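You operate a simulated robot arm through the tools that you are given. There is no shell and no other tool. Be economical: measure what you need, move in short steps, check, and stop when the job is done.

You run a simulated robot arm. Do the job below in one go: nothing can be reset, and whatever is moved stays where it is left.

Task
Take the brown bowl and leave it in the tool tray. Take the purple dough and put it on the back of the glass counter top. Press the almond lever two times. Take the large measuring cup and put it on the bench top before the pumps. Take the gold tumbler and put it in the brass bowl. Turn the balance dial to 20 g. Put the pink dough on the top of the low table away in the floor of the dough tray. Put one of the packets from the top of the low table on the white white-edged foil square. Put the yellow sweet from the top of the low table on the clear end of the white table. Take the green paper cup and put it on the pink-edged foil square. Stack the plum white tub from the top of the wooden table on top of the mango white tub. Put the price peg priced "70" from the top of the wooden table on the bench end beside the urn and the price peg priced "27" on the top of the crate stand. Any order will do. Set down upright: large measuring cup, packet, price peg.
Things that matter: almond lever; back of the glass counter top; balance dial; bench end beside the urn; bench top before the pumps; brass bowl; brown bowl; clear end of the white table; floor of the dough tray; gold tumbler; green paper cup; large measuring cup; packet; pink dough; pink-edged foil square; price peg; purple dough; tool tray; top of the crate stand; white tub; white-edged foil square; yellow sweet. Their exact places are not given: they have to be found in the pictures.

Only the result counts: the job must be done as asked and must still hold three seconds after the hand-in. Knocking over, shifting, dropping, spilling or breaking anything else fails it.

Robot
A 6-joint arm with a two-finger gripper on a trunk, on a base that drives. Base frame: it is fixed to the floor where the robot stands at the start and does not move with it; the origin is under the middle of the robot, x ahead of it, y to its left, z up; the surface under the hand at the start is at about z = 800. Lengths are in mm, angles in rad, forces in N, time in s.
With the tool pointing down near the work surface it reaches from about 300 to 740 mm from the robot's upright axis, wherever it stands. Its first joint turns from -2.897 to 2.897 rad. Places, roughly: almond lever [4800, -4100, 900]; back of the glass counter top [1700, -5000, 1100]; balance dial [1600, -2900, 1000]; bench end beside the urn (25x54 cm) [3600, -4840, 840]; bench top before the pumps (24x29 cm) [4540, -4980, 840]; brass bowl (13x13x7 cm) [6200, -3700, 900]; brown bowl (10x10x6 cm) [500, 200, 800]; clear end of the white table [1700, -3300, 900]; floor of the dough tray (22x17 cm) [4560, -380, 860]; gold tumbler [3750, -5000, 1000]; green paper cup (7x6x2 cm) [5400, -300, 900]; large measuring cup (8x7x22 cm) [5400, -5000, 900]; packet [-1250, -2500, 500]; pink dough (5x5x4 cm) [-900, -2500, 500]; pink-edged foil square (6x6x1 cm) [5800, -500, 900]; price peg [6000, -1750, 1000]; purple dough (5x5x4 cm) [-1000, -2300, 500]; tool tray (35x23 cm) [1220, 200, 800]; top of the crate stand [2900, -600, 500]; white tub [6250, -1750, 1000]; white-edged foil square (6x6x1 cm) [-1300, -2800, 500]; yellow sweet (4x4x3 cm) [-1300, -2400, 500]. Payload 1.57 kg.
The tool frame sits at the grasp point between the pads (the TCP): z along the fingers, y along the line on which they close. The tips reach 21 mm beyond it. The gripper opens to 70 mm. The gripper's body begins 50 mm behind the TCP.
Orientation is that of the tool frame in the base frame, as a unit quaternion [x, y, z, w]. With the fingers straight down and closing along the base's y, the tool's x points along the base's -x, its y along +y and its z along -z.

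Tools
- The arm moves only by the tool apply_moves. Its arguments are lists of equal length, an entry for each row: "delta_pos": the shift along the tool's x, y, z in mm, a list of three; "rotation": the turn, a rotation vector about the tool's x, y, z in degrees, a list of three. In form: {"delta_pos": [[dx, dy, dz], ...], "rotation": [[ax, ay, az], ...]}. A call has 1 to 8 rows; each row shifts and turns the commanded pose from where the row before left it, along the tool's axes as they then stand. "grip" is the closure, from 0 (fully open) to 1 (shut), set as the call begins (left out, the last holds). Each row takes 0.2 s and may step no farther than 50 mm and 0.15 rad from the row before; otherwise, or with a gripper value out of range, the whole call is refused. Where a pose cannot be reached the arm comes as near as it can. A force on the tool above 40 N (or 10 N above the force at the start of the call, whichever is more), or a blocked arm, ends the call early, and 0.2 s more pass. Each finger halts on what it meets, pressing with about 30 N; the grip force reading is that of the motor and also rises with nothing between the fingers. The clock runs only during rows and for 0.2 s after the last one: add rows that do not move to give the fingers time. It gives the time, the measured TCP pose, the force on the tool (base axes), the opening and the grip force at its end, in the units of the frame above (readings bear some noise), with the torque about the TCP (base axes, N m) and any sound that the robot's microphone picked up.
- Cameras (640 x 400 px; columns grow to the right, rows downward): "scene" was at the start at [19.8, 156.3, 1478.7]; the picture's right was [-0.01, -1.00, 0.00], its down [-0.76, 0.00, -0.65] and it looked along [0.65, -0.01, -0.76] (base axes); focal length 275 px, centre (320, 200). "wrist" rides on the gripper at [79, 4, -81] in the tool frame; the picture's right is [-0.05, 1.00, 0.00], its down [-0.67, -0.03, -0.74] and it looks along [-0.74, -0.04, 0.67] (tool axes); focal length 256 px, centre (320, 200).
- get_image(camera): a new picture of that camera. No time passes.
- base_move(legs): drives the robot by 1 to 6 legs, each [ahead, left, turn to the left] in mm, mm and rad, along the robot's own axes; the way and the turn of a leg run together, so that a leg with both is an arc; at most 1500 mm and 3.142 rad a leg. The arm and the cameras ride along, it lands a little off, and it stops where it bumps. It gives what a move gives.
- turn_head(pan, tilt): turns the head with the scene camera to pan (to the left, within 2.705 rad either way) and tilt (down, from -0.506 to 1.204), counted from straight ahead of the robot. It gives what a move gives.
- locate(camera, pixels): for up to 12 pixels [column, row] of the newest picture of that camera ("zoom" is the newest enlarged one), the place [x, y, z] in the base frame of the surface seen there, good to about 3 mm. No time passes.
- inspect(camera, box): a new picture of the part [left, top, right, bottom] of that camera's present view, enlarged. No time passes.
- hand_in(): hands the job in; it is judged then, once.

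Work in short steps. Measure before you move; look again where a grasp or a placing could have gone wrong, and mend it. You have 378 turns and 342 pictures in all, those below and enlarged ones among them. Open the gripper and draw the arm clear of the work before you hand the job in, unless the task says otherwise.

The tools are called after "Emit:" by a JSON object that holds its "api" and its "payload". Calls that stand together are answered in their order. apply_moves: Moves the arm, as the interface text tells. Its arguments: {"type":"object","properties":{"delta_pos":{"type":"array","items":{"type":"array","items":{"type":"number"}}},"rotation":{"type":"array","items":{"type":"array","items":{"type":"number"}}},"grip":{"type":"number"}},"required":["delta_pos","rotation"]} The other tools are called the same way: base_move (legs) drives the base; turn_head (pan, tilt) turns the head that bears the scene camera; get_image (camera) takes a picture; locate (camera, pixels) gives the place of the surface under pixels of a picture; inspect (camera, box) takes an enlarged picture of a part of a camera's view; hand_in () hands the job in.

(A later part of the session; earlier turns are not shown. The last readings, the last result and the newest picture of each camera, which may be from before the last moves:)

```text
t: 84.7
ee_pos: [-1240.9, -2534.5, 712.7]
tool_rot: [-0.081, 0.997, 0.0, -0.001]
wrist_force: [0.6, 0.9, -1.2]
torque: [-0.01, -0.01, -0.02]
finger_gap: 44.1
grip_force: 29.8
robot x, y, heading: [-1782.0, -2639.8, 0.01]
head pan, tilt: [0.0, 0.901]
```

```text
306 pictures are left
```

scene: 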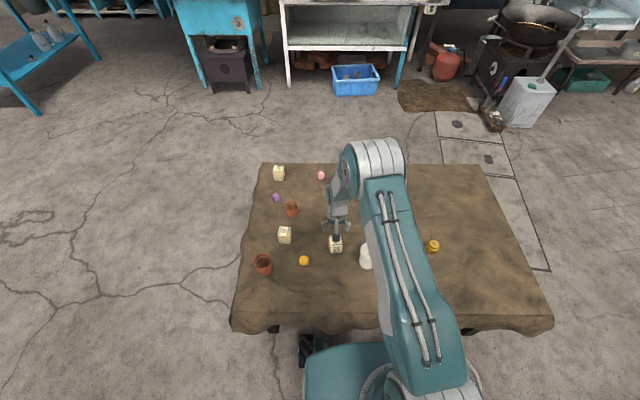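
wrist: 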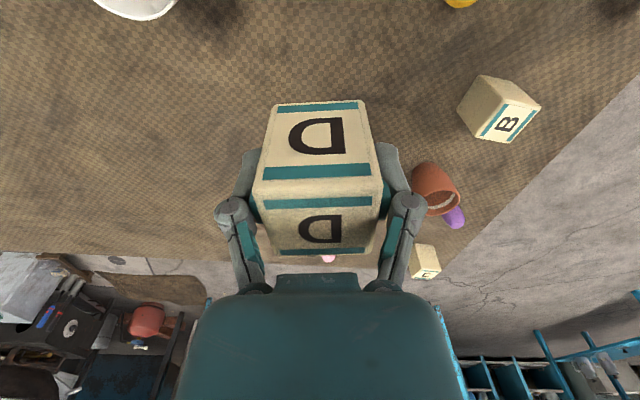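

Packet held upright (44 mm). I carry it above the foil at this height, clear of the white tumbler.

Emit:
{"api": "apply_moves", "payload": {"delta_pos": [[20.6, -44.3, 0], [20.6, -44.3, 0], [20.6, -44.3, 0], [20.6, -44.3, 0], [20.6, -44.3, 0], [20.6, -44.1, 0], [0, 0, 50], [0, 0, 50]], "rotation": [[0, 0, 0], [0, 0, 0], [0, 0, 0], [0, 0, 0], [0, 0, 0], [0, 0, 0], [0, 0, 0], [0, 0, 0]]}}

Emit:
{"api": "get_image", "payload": {"camera": "wrist"}}

Emit:
{"api": "get_image", "payload": {"camera": "scene"}}

```text
t: 86.5
ee_pos: [-1318.0, -2818.0, 612.2]
tool_rot: [-0.08, 0.997, 0.0, 0.0]
wrist_force: [-0.2, 0.3, -0.8]
torque: [0.01, -0.02, -0.03]
finger_gap: 44.2
grip_force: 29.7
robot x, y, heading: [-1781.9, -2637.8, 0.014]
head pan, tilt: [0.0, 0.901]
```

```text
305 pictures are left
```

wrist: 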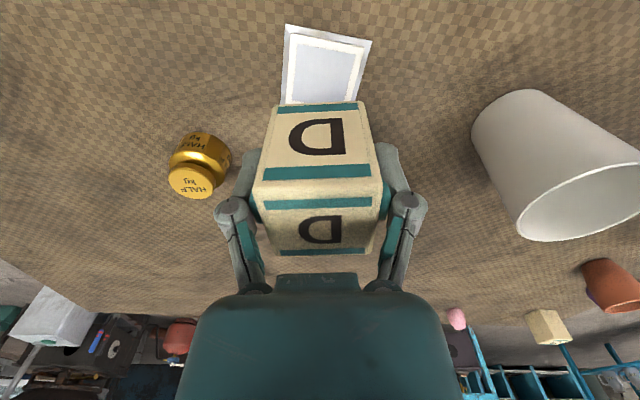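

```text
304 pictures are left
```

scene: 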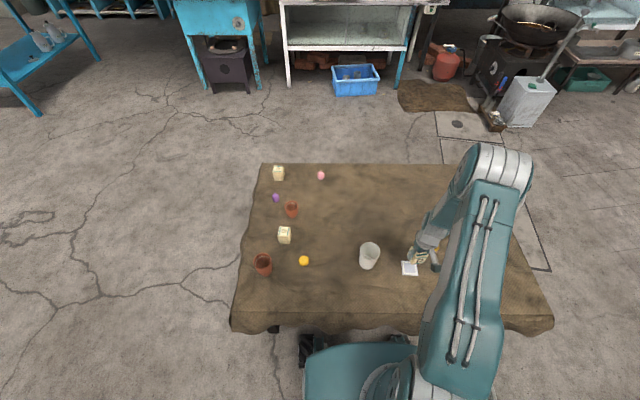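

I verify the foil's place in this close view.

Emit:
{"api": "locate", "payload": {"camera": "wrist", "pixels": [[288, 27], [369, 40], [283, 100], [357, 98], [325, 70]]}}

```text
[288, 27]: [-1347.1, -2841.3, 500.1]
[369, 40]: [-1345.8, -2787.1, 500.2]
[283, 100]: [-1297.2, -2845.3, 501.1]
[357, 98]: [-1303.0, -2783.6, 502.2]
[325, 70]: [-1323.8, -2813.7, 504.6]
```

Foil centre (-1320,-2815). I lower to z≈538, and release.

Emit:
{"api": "apply_moves", "payload": {"delta_pos": [[1.5, 3.3, 30], [0, 0, 30], [0, 0, 12], [0, 0, 0]], "rotation": [[0, 0, 0], [0, 0, 0], [0, 0, 0], [0, 0, 0]]}}

```text
t: 87.5
ee_pos: [-1320.8, -2813.9, 541.6]
tool_rot: [-0.08, 0.997, 0.0, 0.0]
wrist_force: [1.1, 0.3, -1.1]
torque: [0.0, 0.01, -0.02]
finger_gap: 44.2
grip_force: 30.2
robot x, y, heading: [-1783.2, -2638.7, 0.014]
head pan, tilt: [0.0, 0.901]
```

Emit:
{"api": "apply_moves", "payload": {"delta_pos": [[0, 0, 3], [0, 0, 0]], "rotation": [[0, 0, 0], [0, 0, 0]]}}

Emit:
{"api": "apply_moves", "payload": {"delta_pos": [[0, 0, 0], [0, 0, 0], [0, 0, 0], [0, 0, -45], [0, 0, -45], [0, 0, -45], [0, 0, 0]], "rotation": [[0, 0, 0], [0, 0, 0], [0, 0, 0], [0, 0, 0], [0, 0, 0], [0, 0, 0], [0, 0, 0]], "grip": 0.1}}

Emit:
{"api": "get_image", "payload": {"camera": "wrist"}}

```text
t: 88.1
ee_pos: [-1321.1, -2815.2, 538.5]
tool_rot: [-0.08, 0.997, 0.001, 0.0]
wrist_force: [-0.3, -0.9, 0.7]
torque: [0.01, -0.01, 0.02]
finger_gap: 44.1
grip_force: 30.6
robot x, y, heading: [-1778.6, -2637.4, 0.014]
head pan, tilt: [0.0, 0.901]
```

```text
t: 89.7
ee_pos: [-1324.4, -2814.9, 674.5]
tool_rot: [-0.081, 0.997, 0.0, 0.0]
wrist_force: [-0.2, -1.0, -0.5]
torque: [0.0, 0.01, 0.0]
finger_gap: 63.1
grip_force: 0.0
robot x, y, heading: [-1783.4, -2641.7, 0.014]
head pan, tilt: [0.0, 0.901]
```

```text
303 pictures are left
```

wrist: 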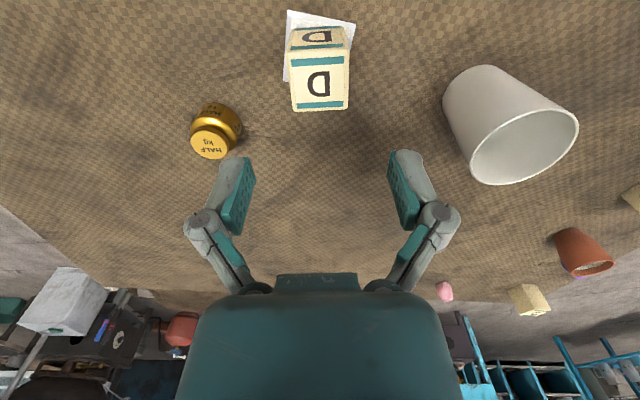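

Packet stands on the foil. I raise slightly and go above the yellow sweet at (-1300,-2415).

Emit:
{"api": "apply_moves", "payload": {"delta_pos": [[-10.9, 48.4, -5], [-10.9, 48.4, 0], [-10.9, 48.4, 0], [-10.9, 48.4, 0], [-10.9, 48.4, 0], [-10.9, 48.4, 0], [-10.9, 48.4, 0], [-10.9, 48.4, 0]], "rotation": [[0, 0, 0], [0, 0, 0], [0, 0, 0], [0, 0, 0], [0, 0, 0], [0, 0, 0], [0, 0, 0], [0, 0, 0]]}}

Emit:
{"api": "apply_moves", "payload": {"delta_pos": [[0, 0, 40], [0, 0, 0]], "rotation": [[0, 0, 8], [0, 0, 0]]}}

Emit:
{"api": "get_image", "payload": {"camera": "wrist"}}

Emit:
{"api": "get_image", "payload": {"camera": "scene"}}

```text
t: 91.5
ee_pos: [-1298.9, -2417.2, 678.5]
tool_rot: [-0.079, 0.997, -0.001, -0.001]
wrist_force: [-0.2, -0.1, 0.6]
torque: [-0.03, -0.03, -0.03]
finger_gap: 62.9
grip_force: 0.1
robot x, y, heading: [-1779.6, -2633.8, 0.013]
head pan, tilt: [0.0, 0.901]
```

```text
t: 92.1
ee_pos: [-1297.7, -2416.8, 638.5]
tool_rot: [-0.01, 1.0, 0.0, 0.0]
wrist_force: [-0.4, -0.3, 0.6]
torque: [0.02, -0.02, -0.04]
finger_gap: 63.1
grip_force: 0.1
robot x, y, heading: [-1777.1, -2639.4, 0.019]
head pan, tilt: [0.0, 0.901]
```

```text
302 pictures are left
```

wrist: 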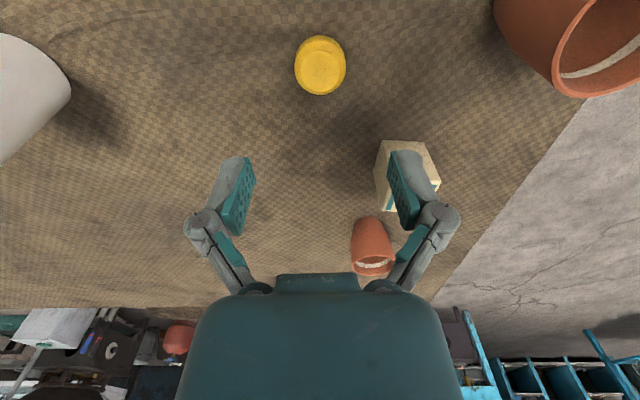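

```text
301 pictures are left
```

scene: 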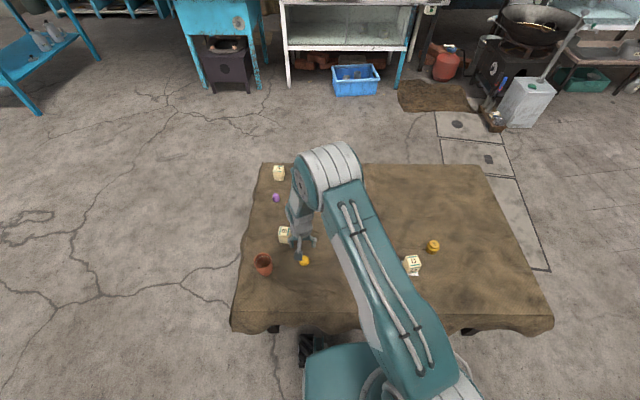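

Emit:
{"api": "locate", "payload": {"camera": "wrist", "pixels": [[296, 62], [345, 68], [320, 48], [320, 92], [320, 72], [318, 37], [380, 200], [415, 145], [437, 180], [375, 165]]}}

```text
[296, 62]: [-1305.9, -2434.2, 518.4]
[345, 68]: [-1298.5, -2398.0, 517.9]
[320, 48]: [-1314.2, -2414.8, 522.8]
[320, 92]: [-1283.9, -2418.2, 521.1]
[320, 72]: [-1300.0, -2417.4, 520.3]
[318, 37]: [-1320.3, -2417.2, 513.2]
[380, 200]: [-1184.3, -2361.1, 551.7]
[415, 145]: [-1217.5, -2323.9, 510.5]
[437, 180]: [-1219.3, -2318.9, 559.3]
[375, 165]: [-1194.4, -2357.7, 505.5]
```

Sweet centre (-1300,-2416), 37 mm wide, top 521. I descend to TCP z 524 (tips at 503) and grip.

Emit:
{"api": "apply_moves", "payload": {"delta_pos": [[2.3, 0.8, 40], [0, 0, 40], [0, 0, 34], [0, 0, 0]], "rotation": [[0, 0, 0], [0, 0, 0], [0, 0, 0], [0, 0, 0]]}}

Emit:
{"api": "apply_moves", "payload": {"delta_pos": [[0, 0, 0], [0, 0, 0], [0, 0, 0]], "rotation": [[0, 0, 0], [0, 0, 0], [0, 0, 0]], "grip": 1}}

Emit:
{"api": "apply_moves", "payload": {"delta_pos": [[0, 0, -20], [0, 0, -45], [0, 0, -45], [0, 0, -45], [0, 0, -45], [0, 0, -45], [0, 0, 0]], "rotation": [[0, 0, 0], [0, 0, 0], [0, 0, 0], [0, 0, 0], [0, 0, 0], [0, 0, 0], [0, 0, 0]]}}

Emit:
{"api": "get_image", "payload": {"camera": "wrist"}}

```text
t: 93.1
ee_pos: [-1298.9, -2416.0, 526.6]
tool_rot: [-0.011, 1.0, 0.0, 0.0]
wrist_force: [-0.1, 0.2, -0.3]
torque: [-0.01, 0.0, 0.03]
finger_gap: 63.0
grip_force: 0.1
robot x, y, heading: [-1779.3, -2635.7, 0.016]
head pan, tilt: [0.0, 0.901]
```

```text
t: 93.9
ee_pos: [-1298.7, -2416.3, 526.6]
tool_rot: [-0.01, 1.0, 0.0, 0.0]
wrist_force: [0.8, -0.5, 3.0]
torque: [-0.01, -0.06, 0.01]
finger_gap: 38.2
grip_force: 29.7
robot x, y, heading: [-1780.2, -2639.8, 0.015]
head pan, tilt: [0.0, 0.901]
```

```text
t: 95.5
ee_pos: [-1299.4, -2417.2, 770.0]
tool_rot: [-0.01, 1.0, 0.0, 0.0]
wrist_force: [-0.4, -0.4, -0.1]
torque: [0.01, 0.02, -0.02]
finger_gap: 38.4
grip_force: 30.7
robot x, y, heading: [-1779.1, -2638.5, 0.012]
head pan, tilt: [0.0, 0.901]
```

```text
300 pictures are left
```

wrist: 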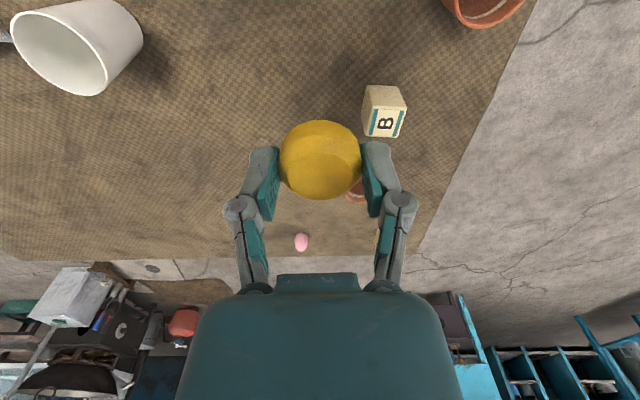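

Sweet held. I raise it to travel height and look up toward the white table.

Emit:
{"api": "apply_moves", "payload": {"delta_pos": [[0, 0, -50], [0, 0, -50], [0, 0, -50], [0, 0, -50], [0, 0, -50], [0, 0, -50], [0, 0, -50]], "rotation": [[0, 0, 0], [0, 0, 0], [0, 0, 0], [0, 0, 0], [0, 0, 0], [0, 0, 0], [0, 0, 0]]}}

Emit:
{"api": "turn_head", "payload": {"pan": 0.0, "tilt": 0.35}}

Emit:
{"api": "get_image", "payload": {"camera": "scene"}}

```text
t: 97.1
ee_pos: [-1297.9, -2419.8, 1121.0]
tool_rot: [-0.011, 1.0, 0.0, -0.001]
wrist_force: [-0.7, -0.3, -0.6]
torque: [-0.03, -0.01, -0.05]
finger_gap: 38.2
grip_force: 30.0
robot x, y, heading: [-1780.8, -2638.1, 0.014]
head pan, tilt: [0.0, 0.901]
```

```text
t: 98.1
ee_pos: [-1298.2, -2419.5, 1120.3]
tool_rot: [-0.011, 1.0, 0.0, 0.0]
wrist_force: [-0.3, -0.5, -0.1]
torque: [-0.02, 0.0, 0.02]
finger_gap: 38.3
grip_force: 29.8
robot x, y, heading: [-1780.5, -2640.6, 0.012]
head pan, tilt: [0.0, 0.351]
```

```text
299 pictures are left
```

scene: 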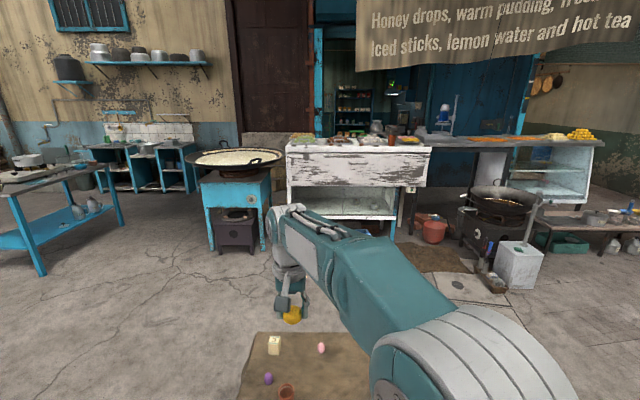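

Emit:
{"api": "inspect", "payload": {"camera": "scene", "box": [270, 90, 610, 250]}}

Emit:
{"api": "locate", "payload": {"camera": "scene", "pixels": [[287, 148], [428, 150], [420, 143], [345, 142], [390, 150], [595, 146], [590, 135], [440, 120], [420, 220], [470, 250], [490, 140], [300, 215]]}}

```text
1.88 times, centred on (440, 170) of scene
```

zoom: 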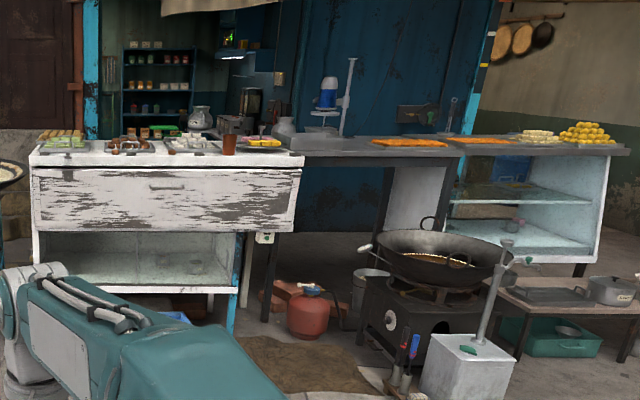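

```text
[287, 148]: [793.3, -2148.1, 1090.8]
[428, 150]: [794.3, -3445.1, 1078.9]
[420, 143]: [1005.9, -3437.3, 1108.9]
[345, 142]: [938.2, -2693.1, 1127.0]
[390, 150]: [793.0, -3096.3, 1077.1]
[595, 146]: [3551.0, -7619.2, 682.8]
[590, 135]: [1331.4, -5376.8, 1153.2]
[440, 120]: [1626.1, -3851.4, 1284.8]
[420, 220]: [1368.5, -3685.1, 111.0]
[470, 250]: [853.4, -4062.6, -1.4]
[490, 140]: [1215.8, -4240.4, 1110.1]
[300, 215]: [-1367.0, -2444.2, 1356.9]
```

The white stall's top is 1100 high; the balance and white table must lie behind it, on the vendor side. I drive back along the lane and round to look behind.

Emit:
{"api": "base_move", "payload": {"legs": [[0, 1050, 0], [0, 1050, 0], [1500, 0, 0], [1500, 0, 0], [700, 0, 0], [0, 0, -1.58]]}}

Emit:
{"api": "turn_head", "payload": {"pan": 0.0, "tilt": 0.4}}

Emit:
{"api": "get_image", "payload": {"camera": "scene"}}

```text
t: 130.0
ee_pos: [2141.7, -810.1, 1121.0]
tool_rot: [0.682, 0.731, 0.0, 0.0]
wrist_force: [0.0, 0.5, -0.4]
torque: [0.05, 0.02, 0.01]
finger_gap: 37.9
grip_force: 30.2
robot x, y, heading: [1901.9, -337.9, -1.509]
head pan, tilt: [0.0, 0.351]
```

```text
t: 130.6
ee_pos: [2142.4, -811.6, 1120.8]
tool_rot: [0.682, 0.731, 0.001, -0.001]
wrist_force: [0.6, -0.5, 0.3]
torque: [0.02, 0.02, -0.01]
finger_gap: 38.1
grip_force: 29.7
robot x, y, heading: [1899.3, -338.4, -1.508]
head pan, tilt: [0.0, 0.4]
```

```text
297 pictures are left
```

scene: 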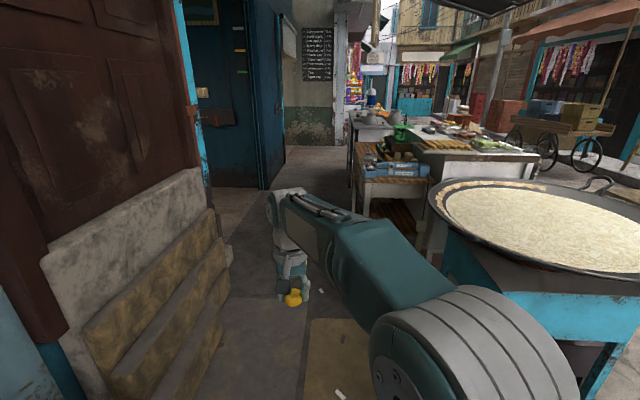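

Emit:
{"api": "inspect", "payload": {"camera": "scene", "box": [330, 90, 560, 230]}}

Emit:
{"api": "locate", "payload": {"camera": "scene", "pixels": [[365, 170], [425, 172], [430, 200], [365, 205], [400, 150], [425, 152], [355, 125], [220, 230], [300, 180], [260, 200], [430, 215], [540, 160]]}}

```text
2.78 times, centred on (445, 160) of scene
```

zoom: 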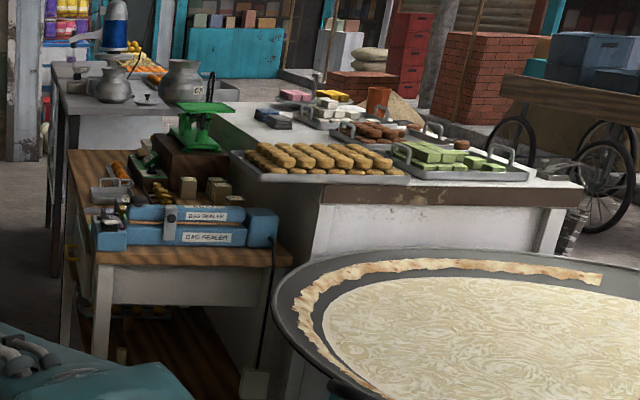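

```text
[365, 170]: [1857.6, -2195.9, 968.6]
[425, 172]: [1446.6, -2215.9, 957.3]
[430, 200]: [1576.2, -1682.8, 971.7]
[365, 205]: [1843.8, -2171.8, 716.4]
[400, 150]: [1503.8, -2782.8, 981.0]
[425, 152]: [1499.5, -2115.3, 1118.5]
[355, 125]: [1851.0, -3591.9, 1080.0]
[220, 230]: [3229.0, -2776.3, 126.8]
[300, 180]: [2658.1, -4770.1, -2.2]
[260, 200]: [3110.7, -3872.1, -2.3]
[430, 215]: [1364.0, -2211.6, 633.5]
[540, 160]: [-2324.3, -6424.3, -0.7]
```

Emit:
{"api": "locate", "payload": {"camera": "scene", "pixels": [[230, 262], [180, 385], [250, 330], [330, 360], [270, 250], [215, 215], [265, 190], [340, 180], [350, 160], [100, 370], [365, 190], [352, 200]]}}

Emit:
{"api": "turn_head", "payload": {"pan": 0.6, "tilt": 0.6}}

Emit:
{"api": "get_image", "payload": {"camera": "scene"}}

```text
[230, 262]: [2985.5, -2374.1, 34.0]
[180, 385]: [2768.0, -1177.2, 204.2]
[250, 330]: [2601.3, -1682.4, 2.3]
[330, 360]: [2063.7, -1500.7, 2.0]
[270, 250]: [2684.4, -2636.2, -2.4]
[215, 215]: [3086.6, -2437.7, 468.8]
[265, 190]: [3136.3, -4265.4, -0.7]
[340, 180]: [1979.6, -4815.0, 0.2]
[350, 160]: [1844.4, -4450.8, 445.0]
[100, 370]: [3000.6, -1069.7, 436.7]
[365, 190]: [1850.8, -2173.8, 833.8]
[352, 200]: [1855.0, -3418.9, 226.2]
```

```text
t: 131.6
ee_pos: [2142.2, -810.7, 1120.9]
tool_rot: [0.682, 0.731, 0.0, 0.0]
wrist_force: [-0.1, -0.4, -0.3]
torque: [0.02, 0.02, 0.01]
finger_gap: 38.3
grip_force: 30.1
robot x, y, heading: [1903.5, -337.6, -1.516]
head pan, tilt: [0.6, 0.6]
```

```text
295 pictures are left
```

scene: 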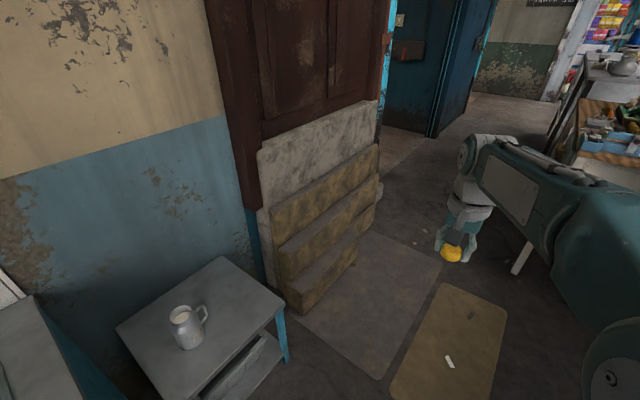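

The aisle runs x 1860–2690. I correct heading, shift to x≈2300, drive to y≈-2950 and look.

Emit:
{"api": "base_move", "payload": {"legs": [[0, 0, -0.055], [0, 400, 0], [1300, 0, 0], [1300, 0, 0], [0, 0, -1.571]]}}

Emit:
{"api": "turn_head", "payload": {"pan": 0.0, "tilt": 0.7}}

Emit:
{"api": "get_image", "payload": {"camera": "scene"}}

```text
t: 150.6
ee_pos: [1871.3, -3187.7, 1120.2]
tool_rot: [1.0, 0.028, 0.0, 0.0]
wrist_force: [0.6, 0.7, -0.8]
torque: [0.01, -0.01, -0.01]
finger_gap: 38.0
grip_force: 30.3
robot x, y, heading: [2348.0, -2948.8, -3.088]
head pan, tilt: [0.6, 0.6]
```

```text
t: 151.6
ee_pos: [1870.5, -3187.3, 1121.4]
tool_rot: [1.0, 0.028, 0.0, -0.001]
wrist_force: [-0.2, -0.1, -0.2]
torque: [-0.02, 0.0, 0.02]
finger_gap: 38.2
grip_force: 30.0
robot x, y, heading: [2344.5, -2950.9, -3.088]
head pan, tilt: [0.0, 0.7]
```

```text
294 pictures are left
```

scene: 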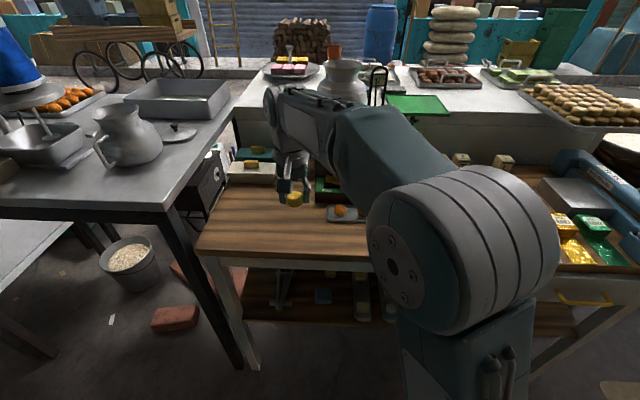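

Emit:
{"api": "inspect", "payload": {"camera": "scene", "box": [180, 130, 380, 290]}}

Emit:
{"api": "get_image", "payload": {"camera": "wrist"}}

Emit:
{"api": "locate", "payload": {"camera": "scene", "pixels": [[200, 248], [365, 250], [235, 190], [250, 215], [240, 235], [295, 235], [343, 214], [255, 168], [325, 190]]}}

```text
2.50 times, centred on (280, 210) of scene
```

zoom: 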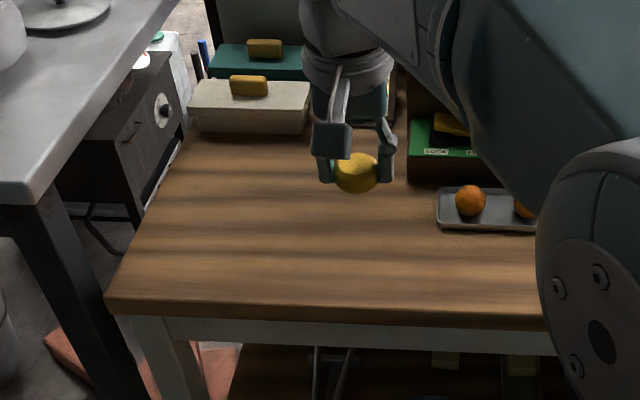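

```text
292 pictures are left
```

wrist: 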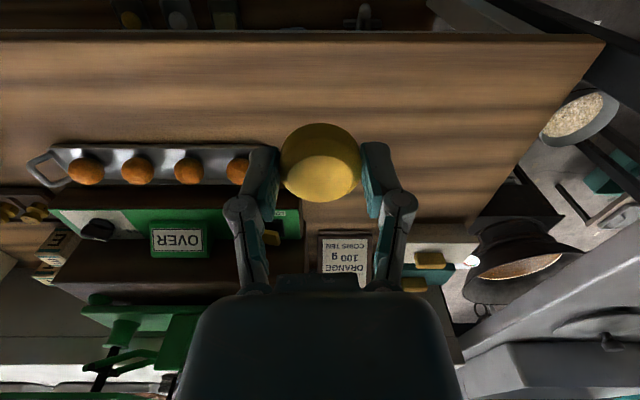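

```text
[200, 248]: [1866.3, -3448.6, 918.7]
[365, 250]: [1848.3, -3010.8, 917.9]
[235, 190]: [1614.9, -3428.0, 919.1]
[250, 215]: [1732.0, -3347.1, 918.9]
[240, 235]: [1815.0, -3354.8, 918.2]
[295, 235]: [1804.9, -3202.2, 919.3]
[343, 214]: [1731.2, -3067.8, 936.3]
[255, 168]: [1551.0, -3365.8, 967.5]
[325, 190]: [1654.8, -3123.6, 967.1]
```

Clear end is the wood top at z 918, x 1620–1860, y -3150…-3430. I drive 120 mm closer, then place the sweet at about (1740,-3320).

Emit:
{"api": "base_move", "payload": {"legs": [[120, 0, -0.05]]}}

Emit:
{"api": "get_image", "payload": {"camera": "scene"}}

```text
t: 152.9
ee_pos: [1737.8, -3167.0, 1121.1]
tool_rot: [1.0, 0.005, 0.0, -0.001]
wrist_force: [-0.3, -0.4, -0.6]
torque: [0.0, 0.01, 0.03]
finger_gap: 37.9
grip_force: 29.8
robot x, y, heading: [2221.7, -2955.5, -3.14]
head pan, tilt: [0.0, 0.7]
```

```text
291 pictures are left
```

scene: 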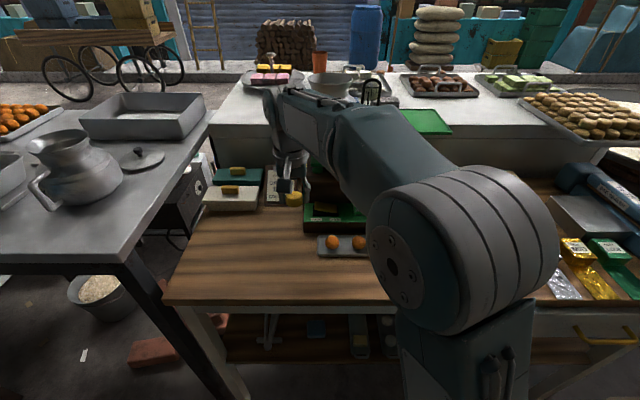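

Emit:
{"api": "locate", "payload": {"camera": "scene", "pixels": [[118, 262], [165, 195], [205, 125], [235, 250], [210, 200], [250, 205], [318, 250], [175, 295]]}}

Emit:
{"api": "apply_moves", "payload": {"delta_pos": [[3, 35, 0], [3, 36, 0], [0, 36, 0], [0, 36, 0], [0, 0, 40], [0, 0, 40], [0, 0, 0]], "rotation": [[0, 0, 0], [0, 0, 0], [0, 0, 0], [0, 0, 0], [0, 0, 0], [0, 0, 0], [0, 0, 0]]}}

Emit:
{"api": "get_image", "payload": {"camera": "wrist"}}

Emit:
{"api": "get_image", "payload": {"camera": "scene"}}

```text
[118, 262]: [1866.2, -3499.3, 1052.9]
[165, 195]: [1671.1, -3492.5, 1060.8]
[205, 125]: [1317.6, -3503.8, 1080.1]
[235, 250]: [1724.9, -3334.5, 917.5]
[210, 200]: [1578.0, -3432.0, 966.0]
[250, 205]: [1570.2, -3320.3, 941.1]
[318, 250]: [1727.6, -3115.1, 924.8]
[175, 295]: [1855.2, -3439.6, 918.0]
```

```text
t: 154.5
ee_pos: [1744.6, -3310.2, 1041.9]
tool_rot: [1.0, 0.005, 0.0, 0.001]
wrist_force: [0.3, -0.6, -0.4]
torque: [0.0, -0.01, -0.05]
finger_gap: 38.2
grip_force: 30.2
robot x, y, heading: [2223.1, -2954.7, -3.14]
head pan, tilt: [0.0, 0.7]
```

```text
290 pictures are left
```

wrist: 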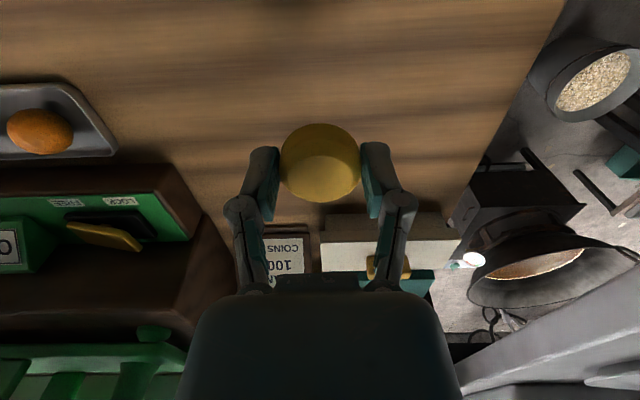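

```text
289 pictures are left
```

scene: 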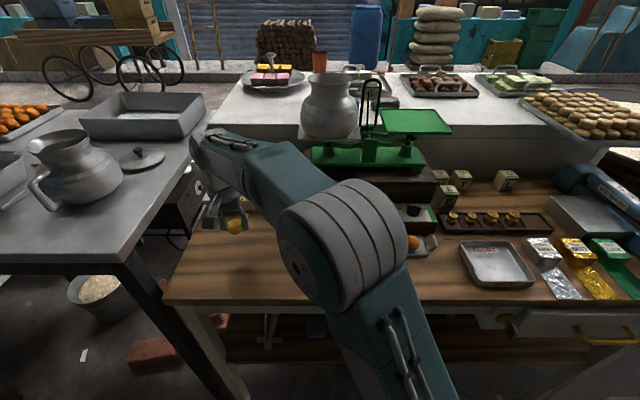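

Clear wood is beneath. I lower to TCP 946, release, and rise.

Emit:
{"api": "apply_moves", "payload": {"delta_pos": [[0, 0, 40], [0, 0, 40], [0, 0, 13], [0, 0, 2], [0, 0, 0]], "rotation": [[0, 0, 0], [0, 0, 0], [0, 0, 0], [0, 0, 0], [0, 0, 0]]}}

Emit:
{"api": "apply_moves", "payload": {"delta_pos": [[0, 0, 0], [0, 0, 0], [0, 0, 0], [0, 0, -40], [0, 0, -40], [0, 0, -40], [0, 0, -40], [0, 0, 0]], "rotation": [[0, 0, 0], [0, 0, 0], [0, 0, 0], [0, 0, 0], [0, 0, 0], [0, 0, 0], [0, 0, 0], [0, 0, 0]], "grip": 0.1}}

Emit:
{"api": "get_image", "payload": {"camera": "wrist"}}

Emit:
{"api": "inspect", "payload": {"camera": "scene", "box": [300, 60, 560, 260]}}

```text
t: 155.7
ee_pos: [1745.0, -3309.4, 946.8]
tool_rot: [1.0, 0.005, 0.0, 0.002]
wrist_force: [0.0, -0.1, -0.6]
torque: [0.02, -0.01, 0.01]
finger_gap: 38.0
grip_force: 29.9
robot x, y, heading: [2222.2, -2954.6, -3.138]
head pan, tilt: [0.0, 0.7]
```

```text
t: 157.5
ee_pos: [1746.2, -3307.1, 1108.1]
tool_rot: [1.0, 0.005, 0.0, 0.0]
wrist_force: [0.2, -0.1, 0.1]
torque: [0.0, 0.01, 0.03]
finger_gap: 62.8
grip_force: 0.1
robot x, y, heading: [2220.5, -2956.3, -3.14]
head pan, tilt: [0.0, 0.7]
```

```text
288 pictures are left
```

wrist: 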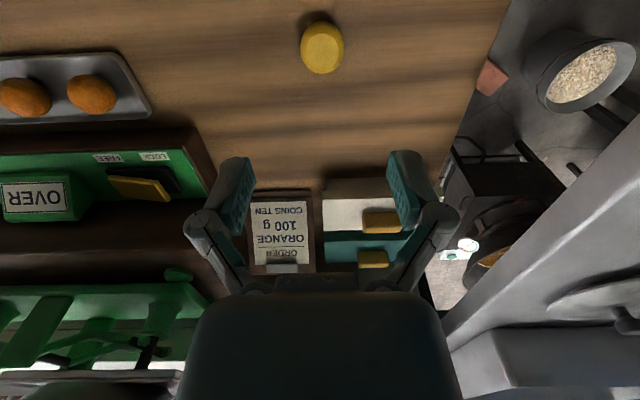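

```text
2.00 times, centred on (430, 160) of scene
```

zoom: 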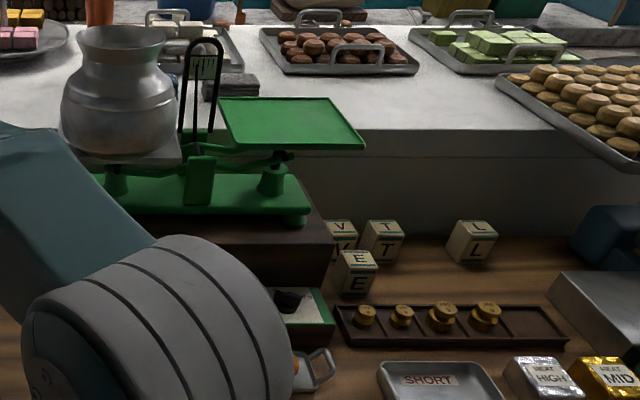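

Sweet placed. I move the arm aside (left, up) and look at the balance for its dial.

Emit:
{"api": "apply_moves", "payload": {"delta_pos": [[20, 0, -45], [45, 0, -20], [45, 0, -10], [45, 20, 0], [40, 20, 0]], "rotation": [[0, 0, 0], [0, 0, 0], [0, 0, 0], [0, 0, 0], [0, 0, 0]]}}

Emit:
{"api": "turn_head", "payload": {"pan": 0.0, "tilt": 0.75}}

Emit:
{"api": "get_image", "payload": {"camera": "scene"}}

Emit:
{"api": "inspect", "payload": {"camera": "scene", "box": [300, 50, 450, 260]}}

```text
t: 158.7
ee_pos: [1942.8, -3350.9, 1183.0]
tool_rot: [1.0, 0.004, 0.0, 0.0]
wrist_force: [0.0, -0.3, 0.3]
torque: [-0.01, 0.0, 0.01]
finger_gap: 63.1
grip_force: 0.0
robot x, y, heading: [2226.0, -2956.6, -3.139]
head pan, tilt: [0.0, 0.7]
```

```text
t: 159.3
ee_pos: [1941.3, -3350.0, 1183.0]
tool_rot: [1.0, 0.005, 0.0, 0.001]
wrist_force: [-0.1, 0.2, 0.4]
torque: [-0.02, 0.04, 0.01]
finger_gap: 63.0
grip_force: 0.2
robot x, y, heading: [2221.6, -2955.9, -3.135]
head pan, tilt: [0.0, 0.75]
```

```text
286 pictures are left
```

scene: 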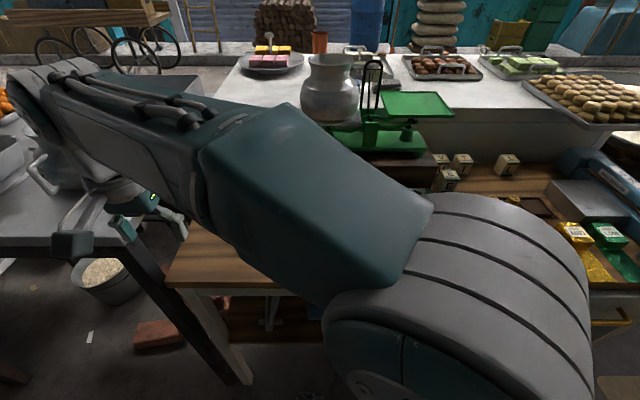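

```text
1.90 times, centred on (375, 155) of scene
```

zoom: 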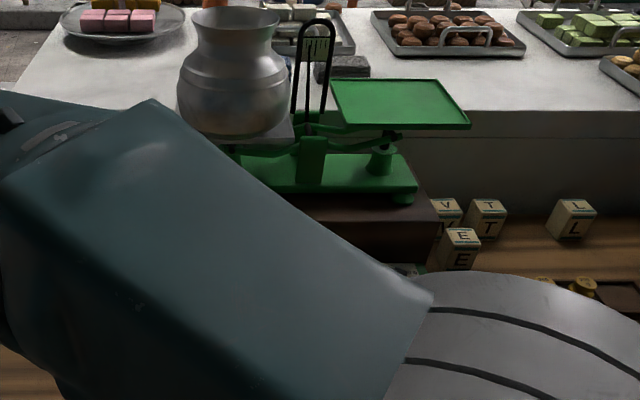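

The arm blocks the view, so I'll use the wrist camera: move it in front of the balance.

Emit:
{"api": "apply_moves", "payload": {"delta_pos": [[0, -48, 0], [0, -48, 0], [0, -48, 0], [0, -48, 0], [0, -48, 0], [0, -48, 0], [0, -48, 0], [0, -34, 0]], "rotation": [[0, 0, 0], [0, 0, 0], [0, 0, 0], [0, 0, 0], [0, 0, 0], [0, 0, 0], [0, 0, 0], [0, 0, 0]]}}

Emit:
{"api": "get_image", "payload": {"camera": "wrist"}}

Emit:
{"api": "get_image", "payload": {"camera": "scene"}}

```text
t: 161.1
ee_pos: [1938.9, -2977.4, 1182.3]
tool_rot: [1.0, 0.004, 0.0, 0.0]
wrist_force: [-0.5, -0.4, -0.3]
torque: [-0.02, -0.03, 0.01]
finger_gap: 63.2
grip_force: 0.0
robot x, y, heading: [2224.1, -2959.0, -3.141]
head pan, tilt: [0.0, 0.75]
```

```text
284 pictures are left
```

wrist: 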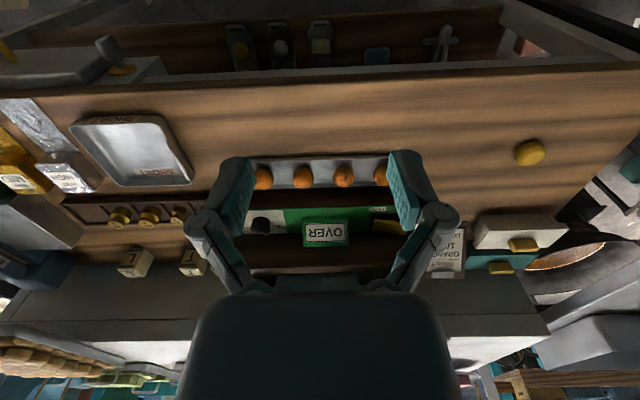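

```text
283 pictures are left
```

scene: 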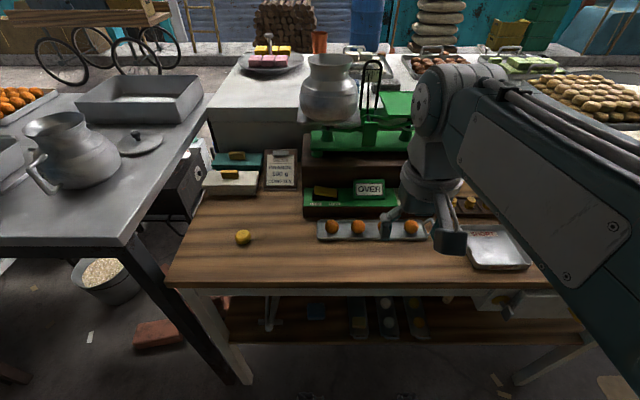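

Emit:
{"api": "inspect", "payload": {"camera": "scene", "box": [255, 130, 415, 240]}}

Emit:
{"api": "inspect", "payload": {"camera": "wrist", "box": [230, 180, 410, 290]}}

```text
3.64 times, centred on (335, 185) of scene
```

zoom: 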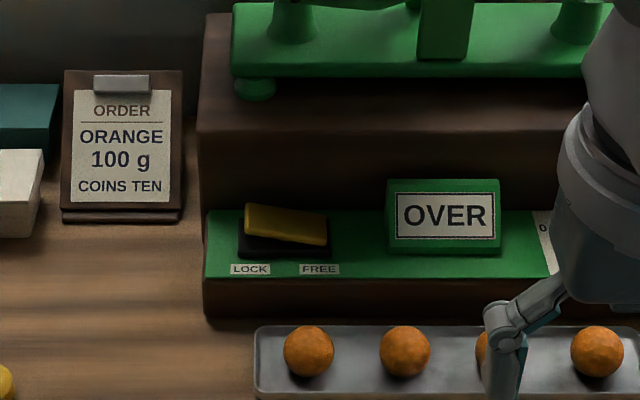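

```text
3.56 times, centred on (320, 235) of wrist
```

zoom: 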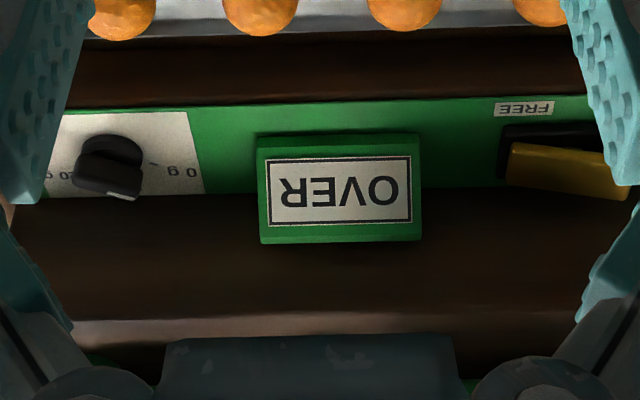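

The dial is the black knob at wrist (261,225) with a printed scale. I locate it and move the camera in front of it.

Emit:
{"api": "locate", "payload": {"camera": "wrist", "pixels": [[261, 222], [264, 234], [285, 222], [300, 215], [325, 235], [345, 180]]}}

Emit:
{"api": "apply_moves", "payload": {"delta_pos": [[0, -40, 0], [0, -40, 0], [0, 0, 0]], "rotation": [[0, 0, 0], [0, 0, 0], [0, 0, 0]]}}

Emit:
{"api": "inspect", "payload": {"camera": "wrist", "box": [230, 170, 430, 290]}}

```text
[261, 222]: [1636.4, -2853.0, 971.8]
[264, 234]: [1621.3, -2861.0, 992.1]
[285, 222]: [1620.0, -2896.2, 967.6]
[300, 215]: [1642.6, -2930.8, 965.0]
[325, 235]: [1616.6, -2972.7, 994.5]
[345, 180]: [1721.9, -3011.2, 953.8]
```

```text
t: 161.9
ee_pos: [1937.5, -2896.9, 1183.1]
tool_rot: [1.0, 0.005, 0.0, 0.001]
wrist_force: [0.2, -0.4, 0.0]
torque: [-0.01, 0.02, 0.01]
finger_gap: 62.9
grip_force: 0.1
robot x, y, heading: [2222.9, -2954.0, -3.141]
head pan, tilt: [0.0, 0.75]
```

```text
3.20 times, centred on (330, 230) of wrist
```

zoom: 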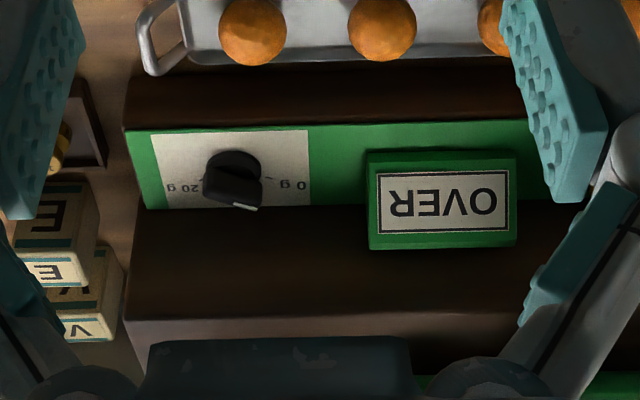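

Emit:
{"api": "locate", "payload": {"camera": "zoom", "pixels": [[156, 140], [304, 134], [306, 200], [170, 204], [232, 160], [232, 180], [253, 207], [222, 198], [295, 185], [180, 188], [340, 130], [340, 200]]}}

Emit:
{"api": "apply_moves", "payload": {"delta_pos": [[-40, -30, 25], [-40, 0, 25], [0, 0, 25], [0, 0, 0]], "rotation": [[0, 0, 0], [0, 0, 0], [0, 0, 0], [0, 0, 0]]}}

Emit:
{"api": "get_image", "payload": {"camera": "wrist"}}

```text
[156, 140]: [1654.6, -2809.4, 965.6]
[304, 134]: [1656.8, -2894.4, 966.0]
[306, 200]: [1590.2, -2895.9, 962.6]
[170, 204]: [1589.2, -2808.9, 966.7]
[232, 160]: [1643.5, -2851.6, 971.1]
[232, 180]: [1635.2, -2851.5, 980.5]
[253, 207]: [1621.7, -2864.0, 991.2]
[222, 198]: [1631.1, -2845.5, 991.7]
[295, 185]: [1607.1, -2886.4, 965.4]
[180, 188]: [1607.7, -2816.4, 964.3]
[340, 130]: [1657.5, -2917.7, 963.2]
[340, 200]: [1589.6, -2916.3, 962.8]
```

```text
refused: row 1 steps farther than a row can; nothing moved
```

```text
279 pictures are left
```

wrist: 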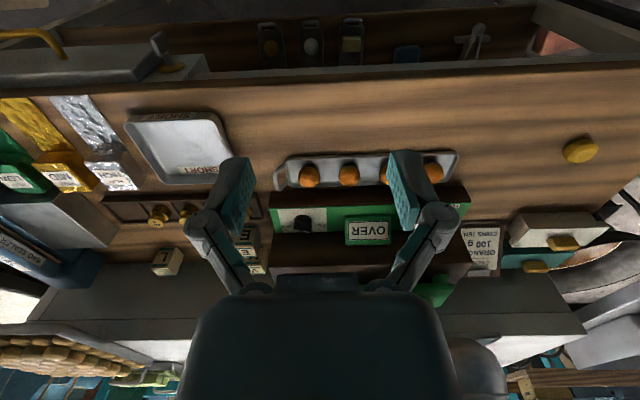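

Panel is horizontal at z 965, knob top 991 near (1625,-2852). I move the camera closer to read the scale.

Emit:
{"api": "apply_moves", "payload": {"delta_pos": [[-40, -15, 20], [-40, -15, 20], [0, -10, 30], [0, 0, 0]], "rotation": [[0, 0, 0], [0, 0, 0], [0, 0, 0], [0, 0, 0]]}}

Emit:
{"api": "inspect", "payload": {"camera": "wrist", "box": [220, 150, 420, 290]}}

Emit:
{"api": "get_image", "payload": {"camera": "scene"}}

```text
t: 162.9
ee_pos: [1856.7, -2856.3, 1111.5]
tool_rot: [1.0, 0.005, 0.001, 0.002]
wrist_force: [-1.1, 0.2, -0.4]
torque: [0.01, 0.02, -0.02]
finger_gap: 63.0
grip_force: 0.2
robot x, y, heading: [2220.8, -2955.0, -3.138]
head pan, tilt: [0.0, 0.75]
```

```text
2.86 times, centred on (320, 220) of wrist
```

zoom: 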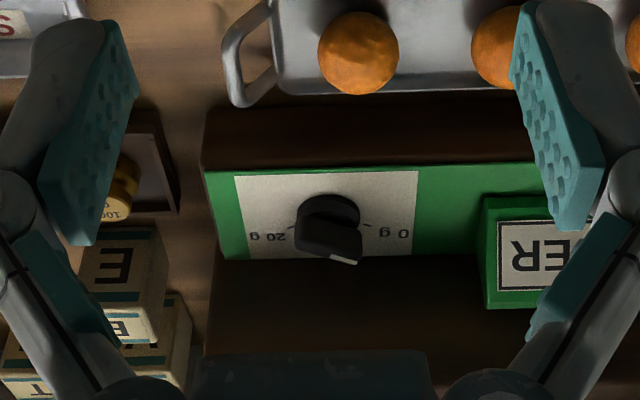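

```text
277 pictures are left
```

scene: 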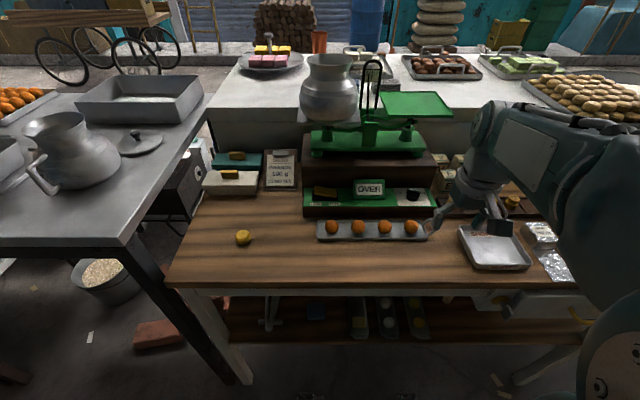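

Emit:
{"api": "inspect", "payload": {"camera": "scene", "box": [370, 165, 460, 225]}}

Emit:
{"api": "inspect", "payload": {"camera": "scene", "box": [295, 50, 475, 220]}}

Emit:
{"api": "locate", "payload": {"camera": "zoom", "pixels": [[370, 155], [450, 150], [320, 160], [400, 360], [420, 215], [460, 200], [560, 220], [110, 195], [300, 210], [400, 230]]}}

```text
6.67 times, centred on (415, 195) of scene
```

zoom: 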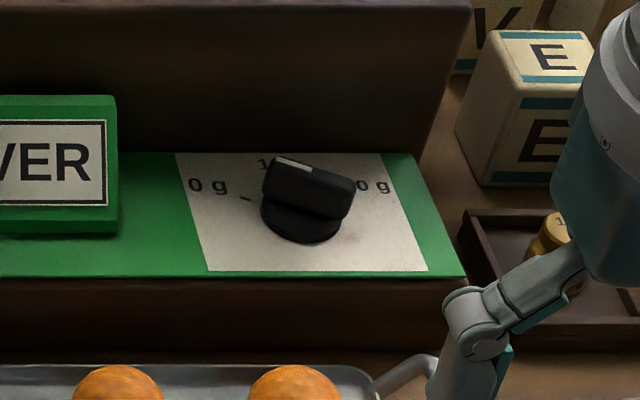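

```text
2.35 times, centred on (385, 135) of scene
```

zoom: 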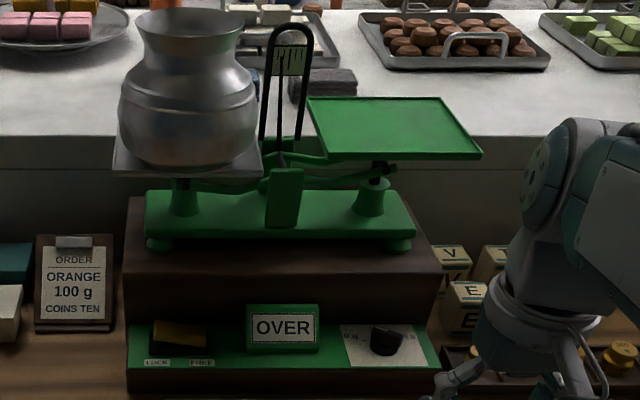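

```text
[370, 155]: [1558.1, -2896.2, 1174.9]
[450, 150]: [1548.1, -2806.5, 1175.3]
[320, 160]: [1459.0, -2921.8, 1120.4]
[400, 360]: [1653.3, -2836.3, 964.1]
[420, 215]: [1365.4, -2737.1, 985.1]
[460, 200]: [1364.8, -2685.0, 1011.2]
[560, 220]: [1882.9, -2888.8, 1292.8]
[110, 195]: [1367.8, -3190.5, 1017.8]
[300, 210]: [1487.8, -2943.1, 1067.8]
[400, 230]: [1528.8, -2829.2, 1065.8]
```

The dial is a bar knob; 0 g left, 10 top, 20 g right. I measure the pointer and labels closely.

Emit:
{"api": "inspect", "payload": {"camera": "scene", "box": [390, 180, 438, 210]}}

Emit:
{"api": "locate", "payload": {"camera": "scene", "pixels": [[414, 189], [409, 188], [421, 197], [423, 193], [413, 199], [410, 193]]}}

Emit:
{"api": "inspect", "payload": {"camera": "wrist", "box": [290, 200, 370, 250]}}

```text
13.33 times, centred on (414, 195) of scene
```

zoom: 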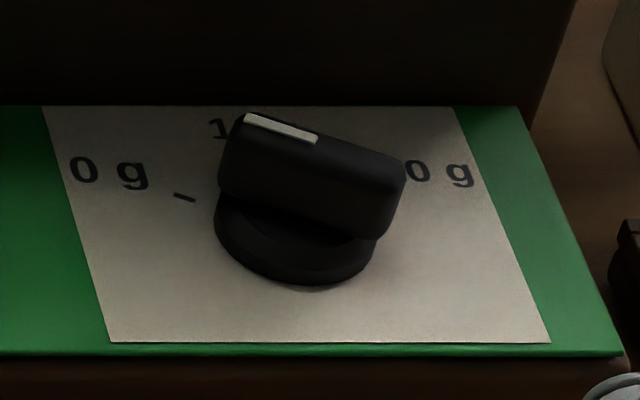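

```text
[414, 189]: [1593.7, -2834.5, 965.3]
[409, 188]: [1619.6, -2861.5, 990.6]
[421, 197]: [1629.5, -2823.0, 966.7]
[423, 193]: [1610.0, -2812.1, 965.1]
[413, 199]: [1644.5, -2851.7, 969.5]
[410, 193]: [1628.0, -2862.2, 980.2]
```

```text
8.00 times, centred on (330, 225) of wrist
```

zoom: 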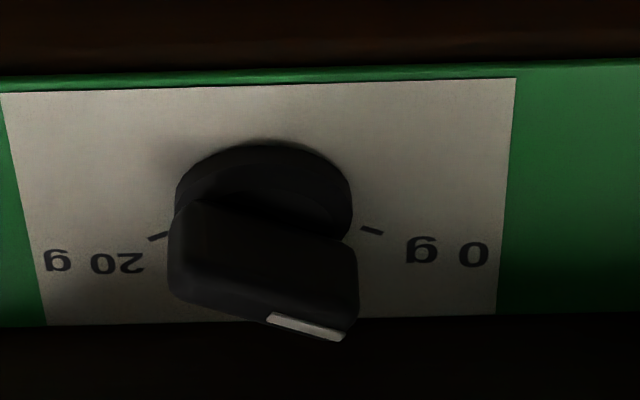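

Emit:
{"api": "locate", "payload": {"camera": "zoom", "pixels": [[338, 332], [275, 321], [190, 290], [307, 327], [255, 300], [372, 231], [158, 236], [262, 145], [178, 195], [350, 195], [480, 252], [118, 262]]}}

```text
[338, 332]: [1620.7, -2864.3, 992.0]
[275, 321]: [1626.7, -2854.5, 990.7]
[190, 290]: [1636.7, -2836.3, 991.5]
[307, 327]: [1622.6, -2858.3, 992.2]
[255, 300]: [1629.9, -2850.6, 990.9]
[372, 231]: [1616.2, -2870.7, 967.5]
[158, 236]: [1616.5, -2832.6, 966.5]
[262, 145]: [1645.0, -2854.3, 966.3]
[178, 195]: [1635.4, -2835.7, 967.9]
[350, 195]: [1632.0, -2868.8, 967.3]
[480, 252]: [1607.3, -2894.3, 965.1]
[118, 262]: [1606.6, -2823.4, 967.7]
```

Knob axis is (1628,-2851); the pointer sits at 0 g (60° left of the box-side direction), and the 20 g tick is 58–60° right. I need a 120° clockwise turn: first go above the knob with a half-closed gripper.

Emit:
{"api": "apply_moves", "payload": {"delta_pos": [[-45, -1, 0], [-45, -1, 0], [-45, -1, 0], [-45, -1, 0], [-48, -1, 0], [0, 0, 0]], "rotation": [[0, 0, 0], [0, 0, 0], [0, 0, 0], [0, 0, 0], [0, 0, 0], [0, 0, 0]], "grip": 0.55}}

Emit:
{"api": "apply_moves", "payload": {"delta_pos": [[0, 0, 0], [0, 0, 0], [0, 0, 0], [0, 0, 0], [0, 0, 0], [0, 0, 0], [0, 0, 0], [0, 0, 0]], "rotation": [[0, 0, -7.5], [0, 0, -7.5], [0, 0, -7.5], [0, 0, -7.5], [0, 0, -7.5], [0, 0, -7.5], [0, 0, -7.5], [0, 0, -7.5]]}}

Emit:
{"api": "get_image", "payload": {"camera": "wrist"}}

Emit:
{"api": "get_image", "payload": {"camera": "scene"}}

```text
t: 164.3
ee_pos: [1627.3, -2855.9, 1110.7]
tool_rot: [1.0, 0.005, 0.0, 0.002]
wrist_force: [0.4, -0.5, -0.5]
torque: [-0.02, 0.01, -0.02]
finger_gap: 31.4
grip_force: 0.1
robot x, y, heading: [2224.2, -2951.4, -3.143]
head pan, tilt: [0.0, 0.75]
```

```text
t: 166.1
ee_pos: [1628.9, -2855.7, 1110.9]
tool_rot: [0.863, 0.505, 0.0, 0.002]
wrist_force: [-0.6, -0.4, 0.1]
torque: [0.0, -0.01, 0.05]
finger_gap: 31.8
grip_force: 0.2
robot x, y, heading: [2221.6, -2954.9, -3.143]
head pan, tilt: [0.0, 0.75]
```

```text
272 pictures are left
```

wrist: 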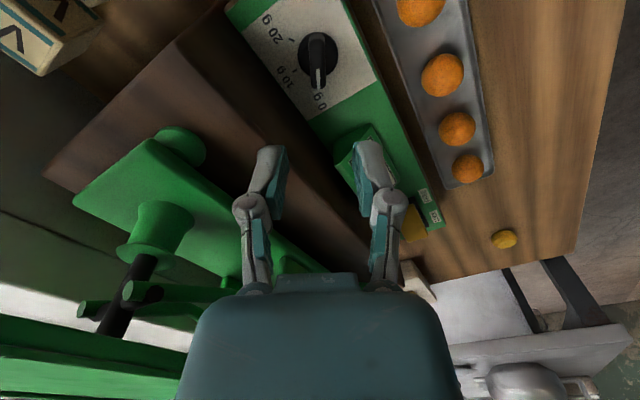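

```text
271 pictures are left
```

scene: 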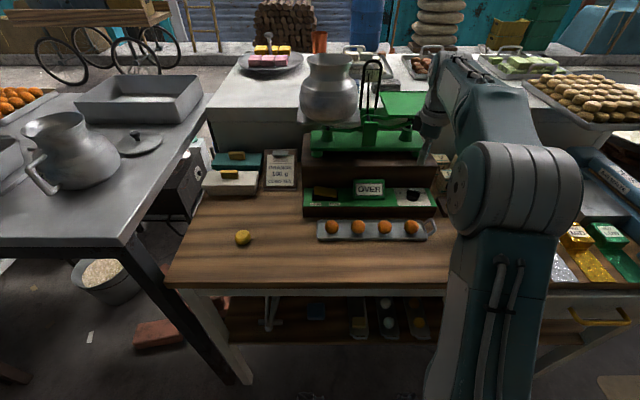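

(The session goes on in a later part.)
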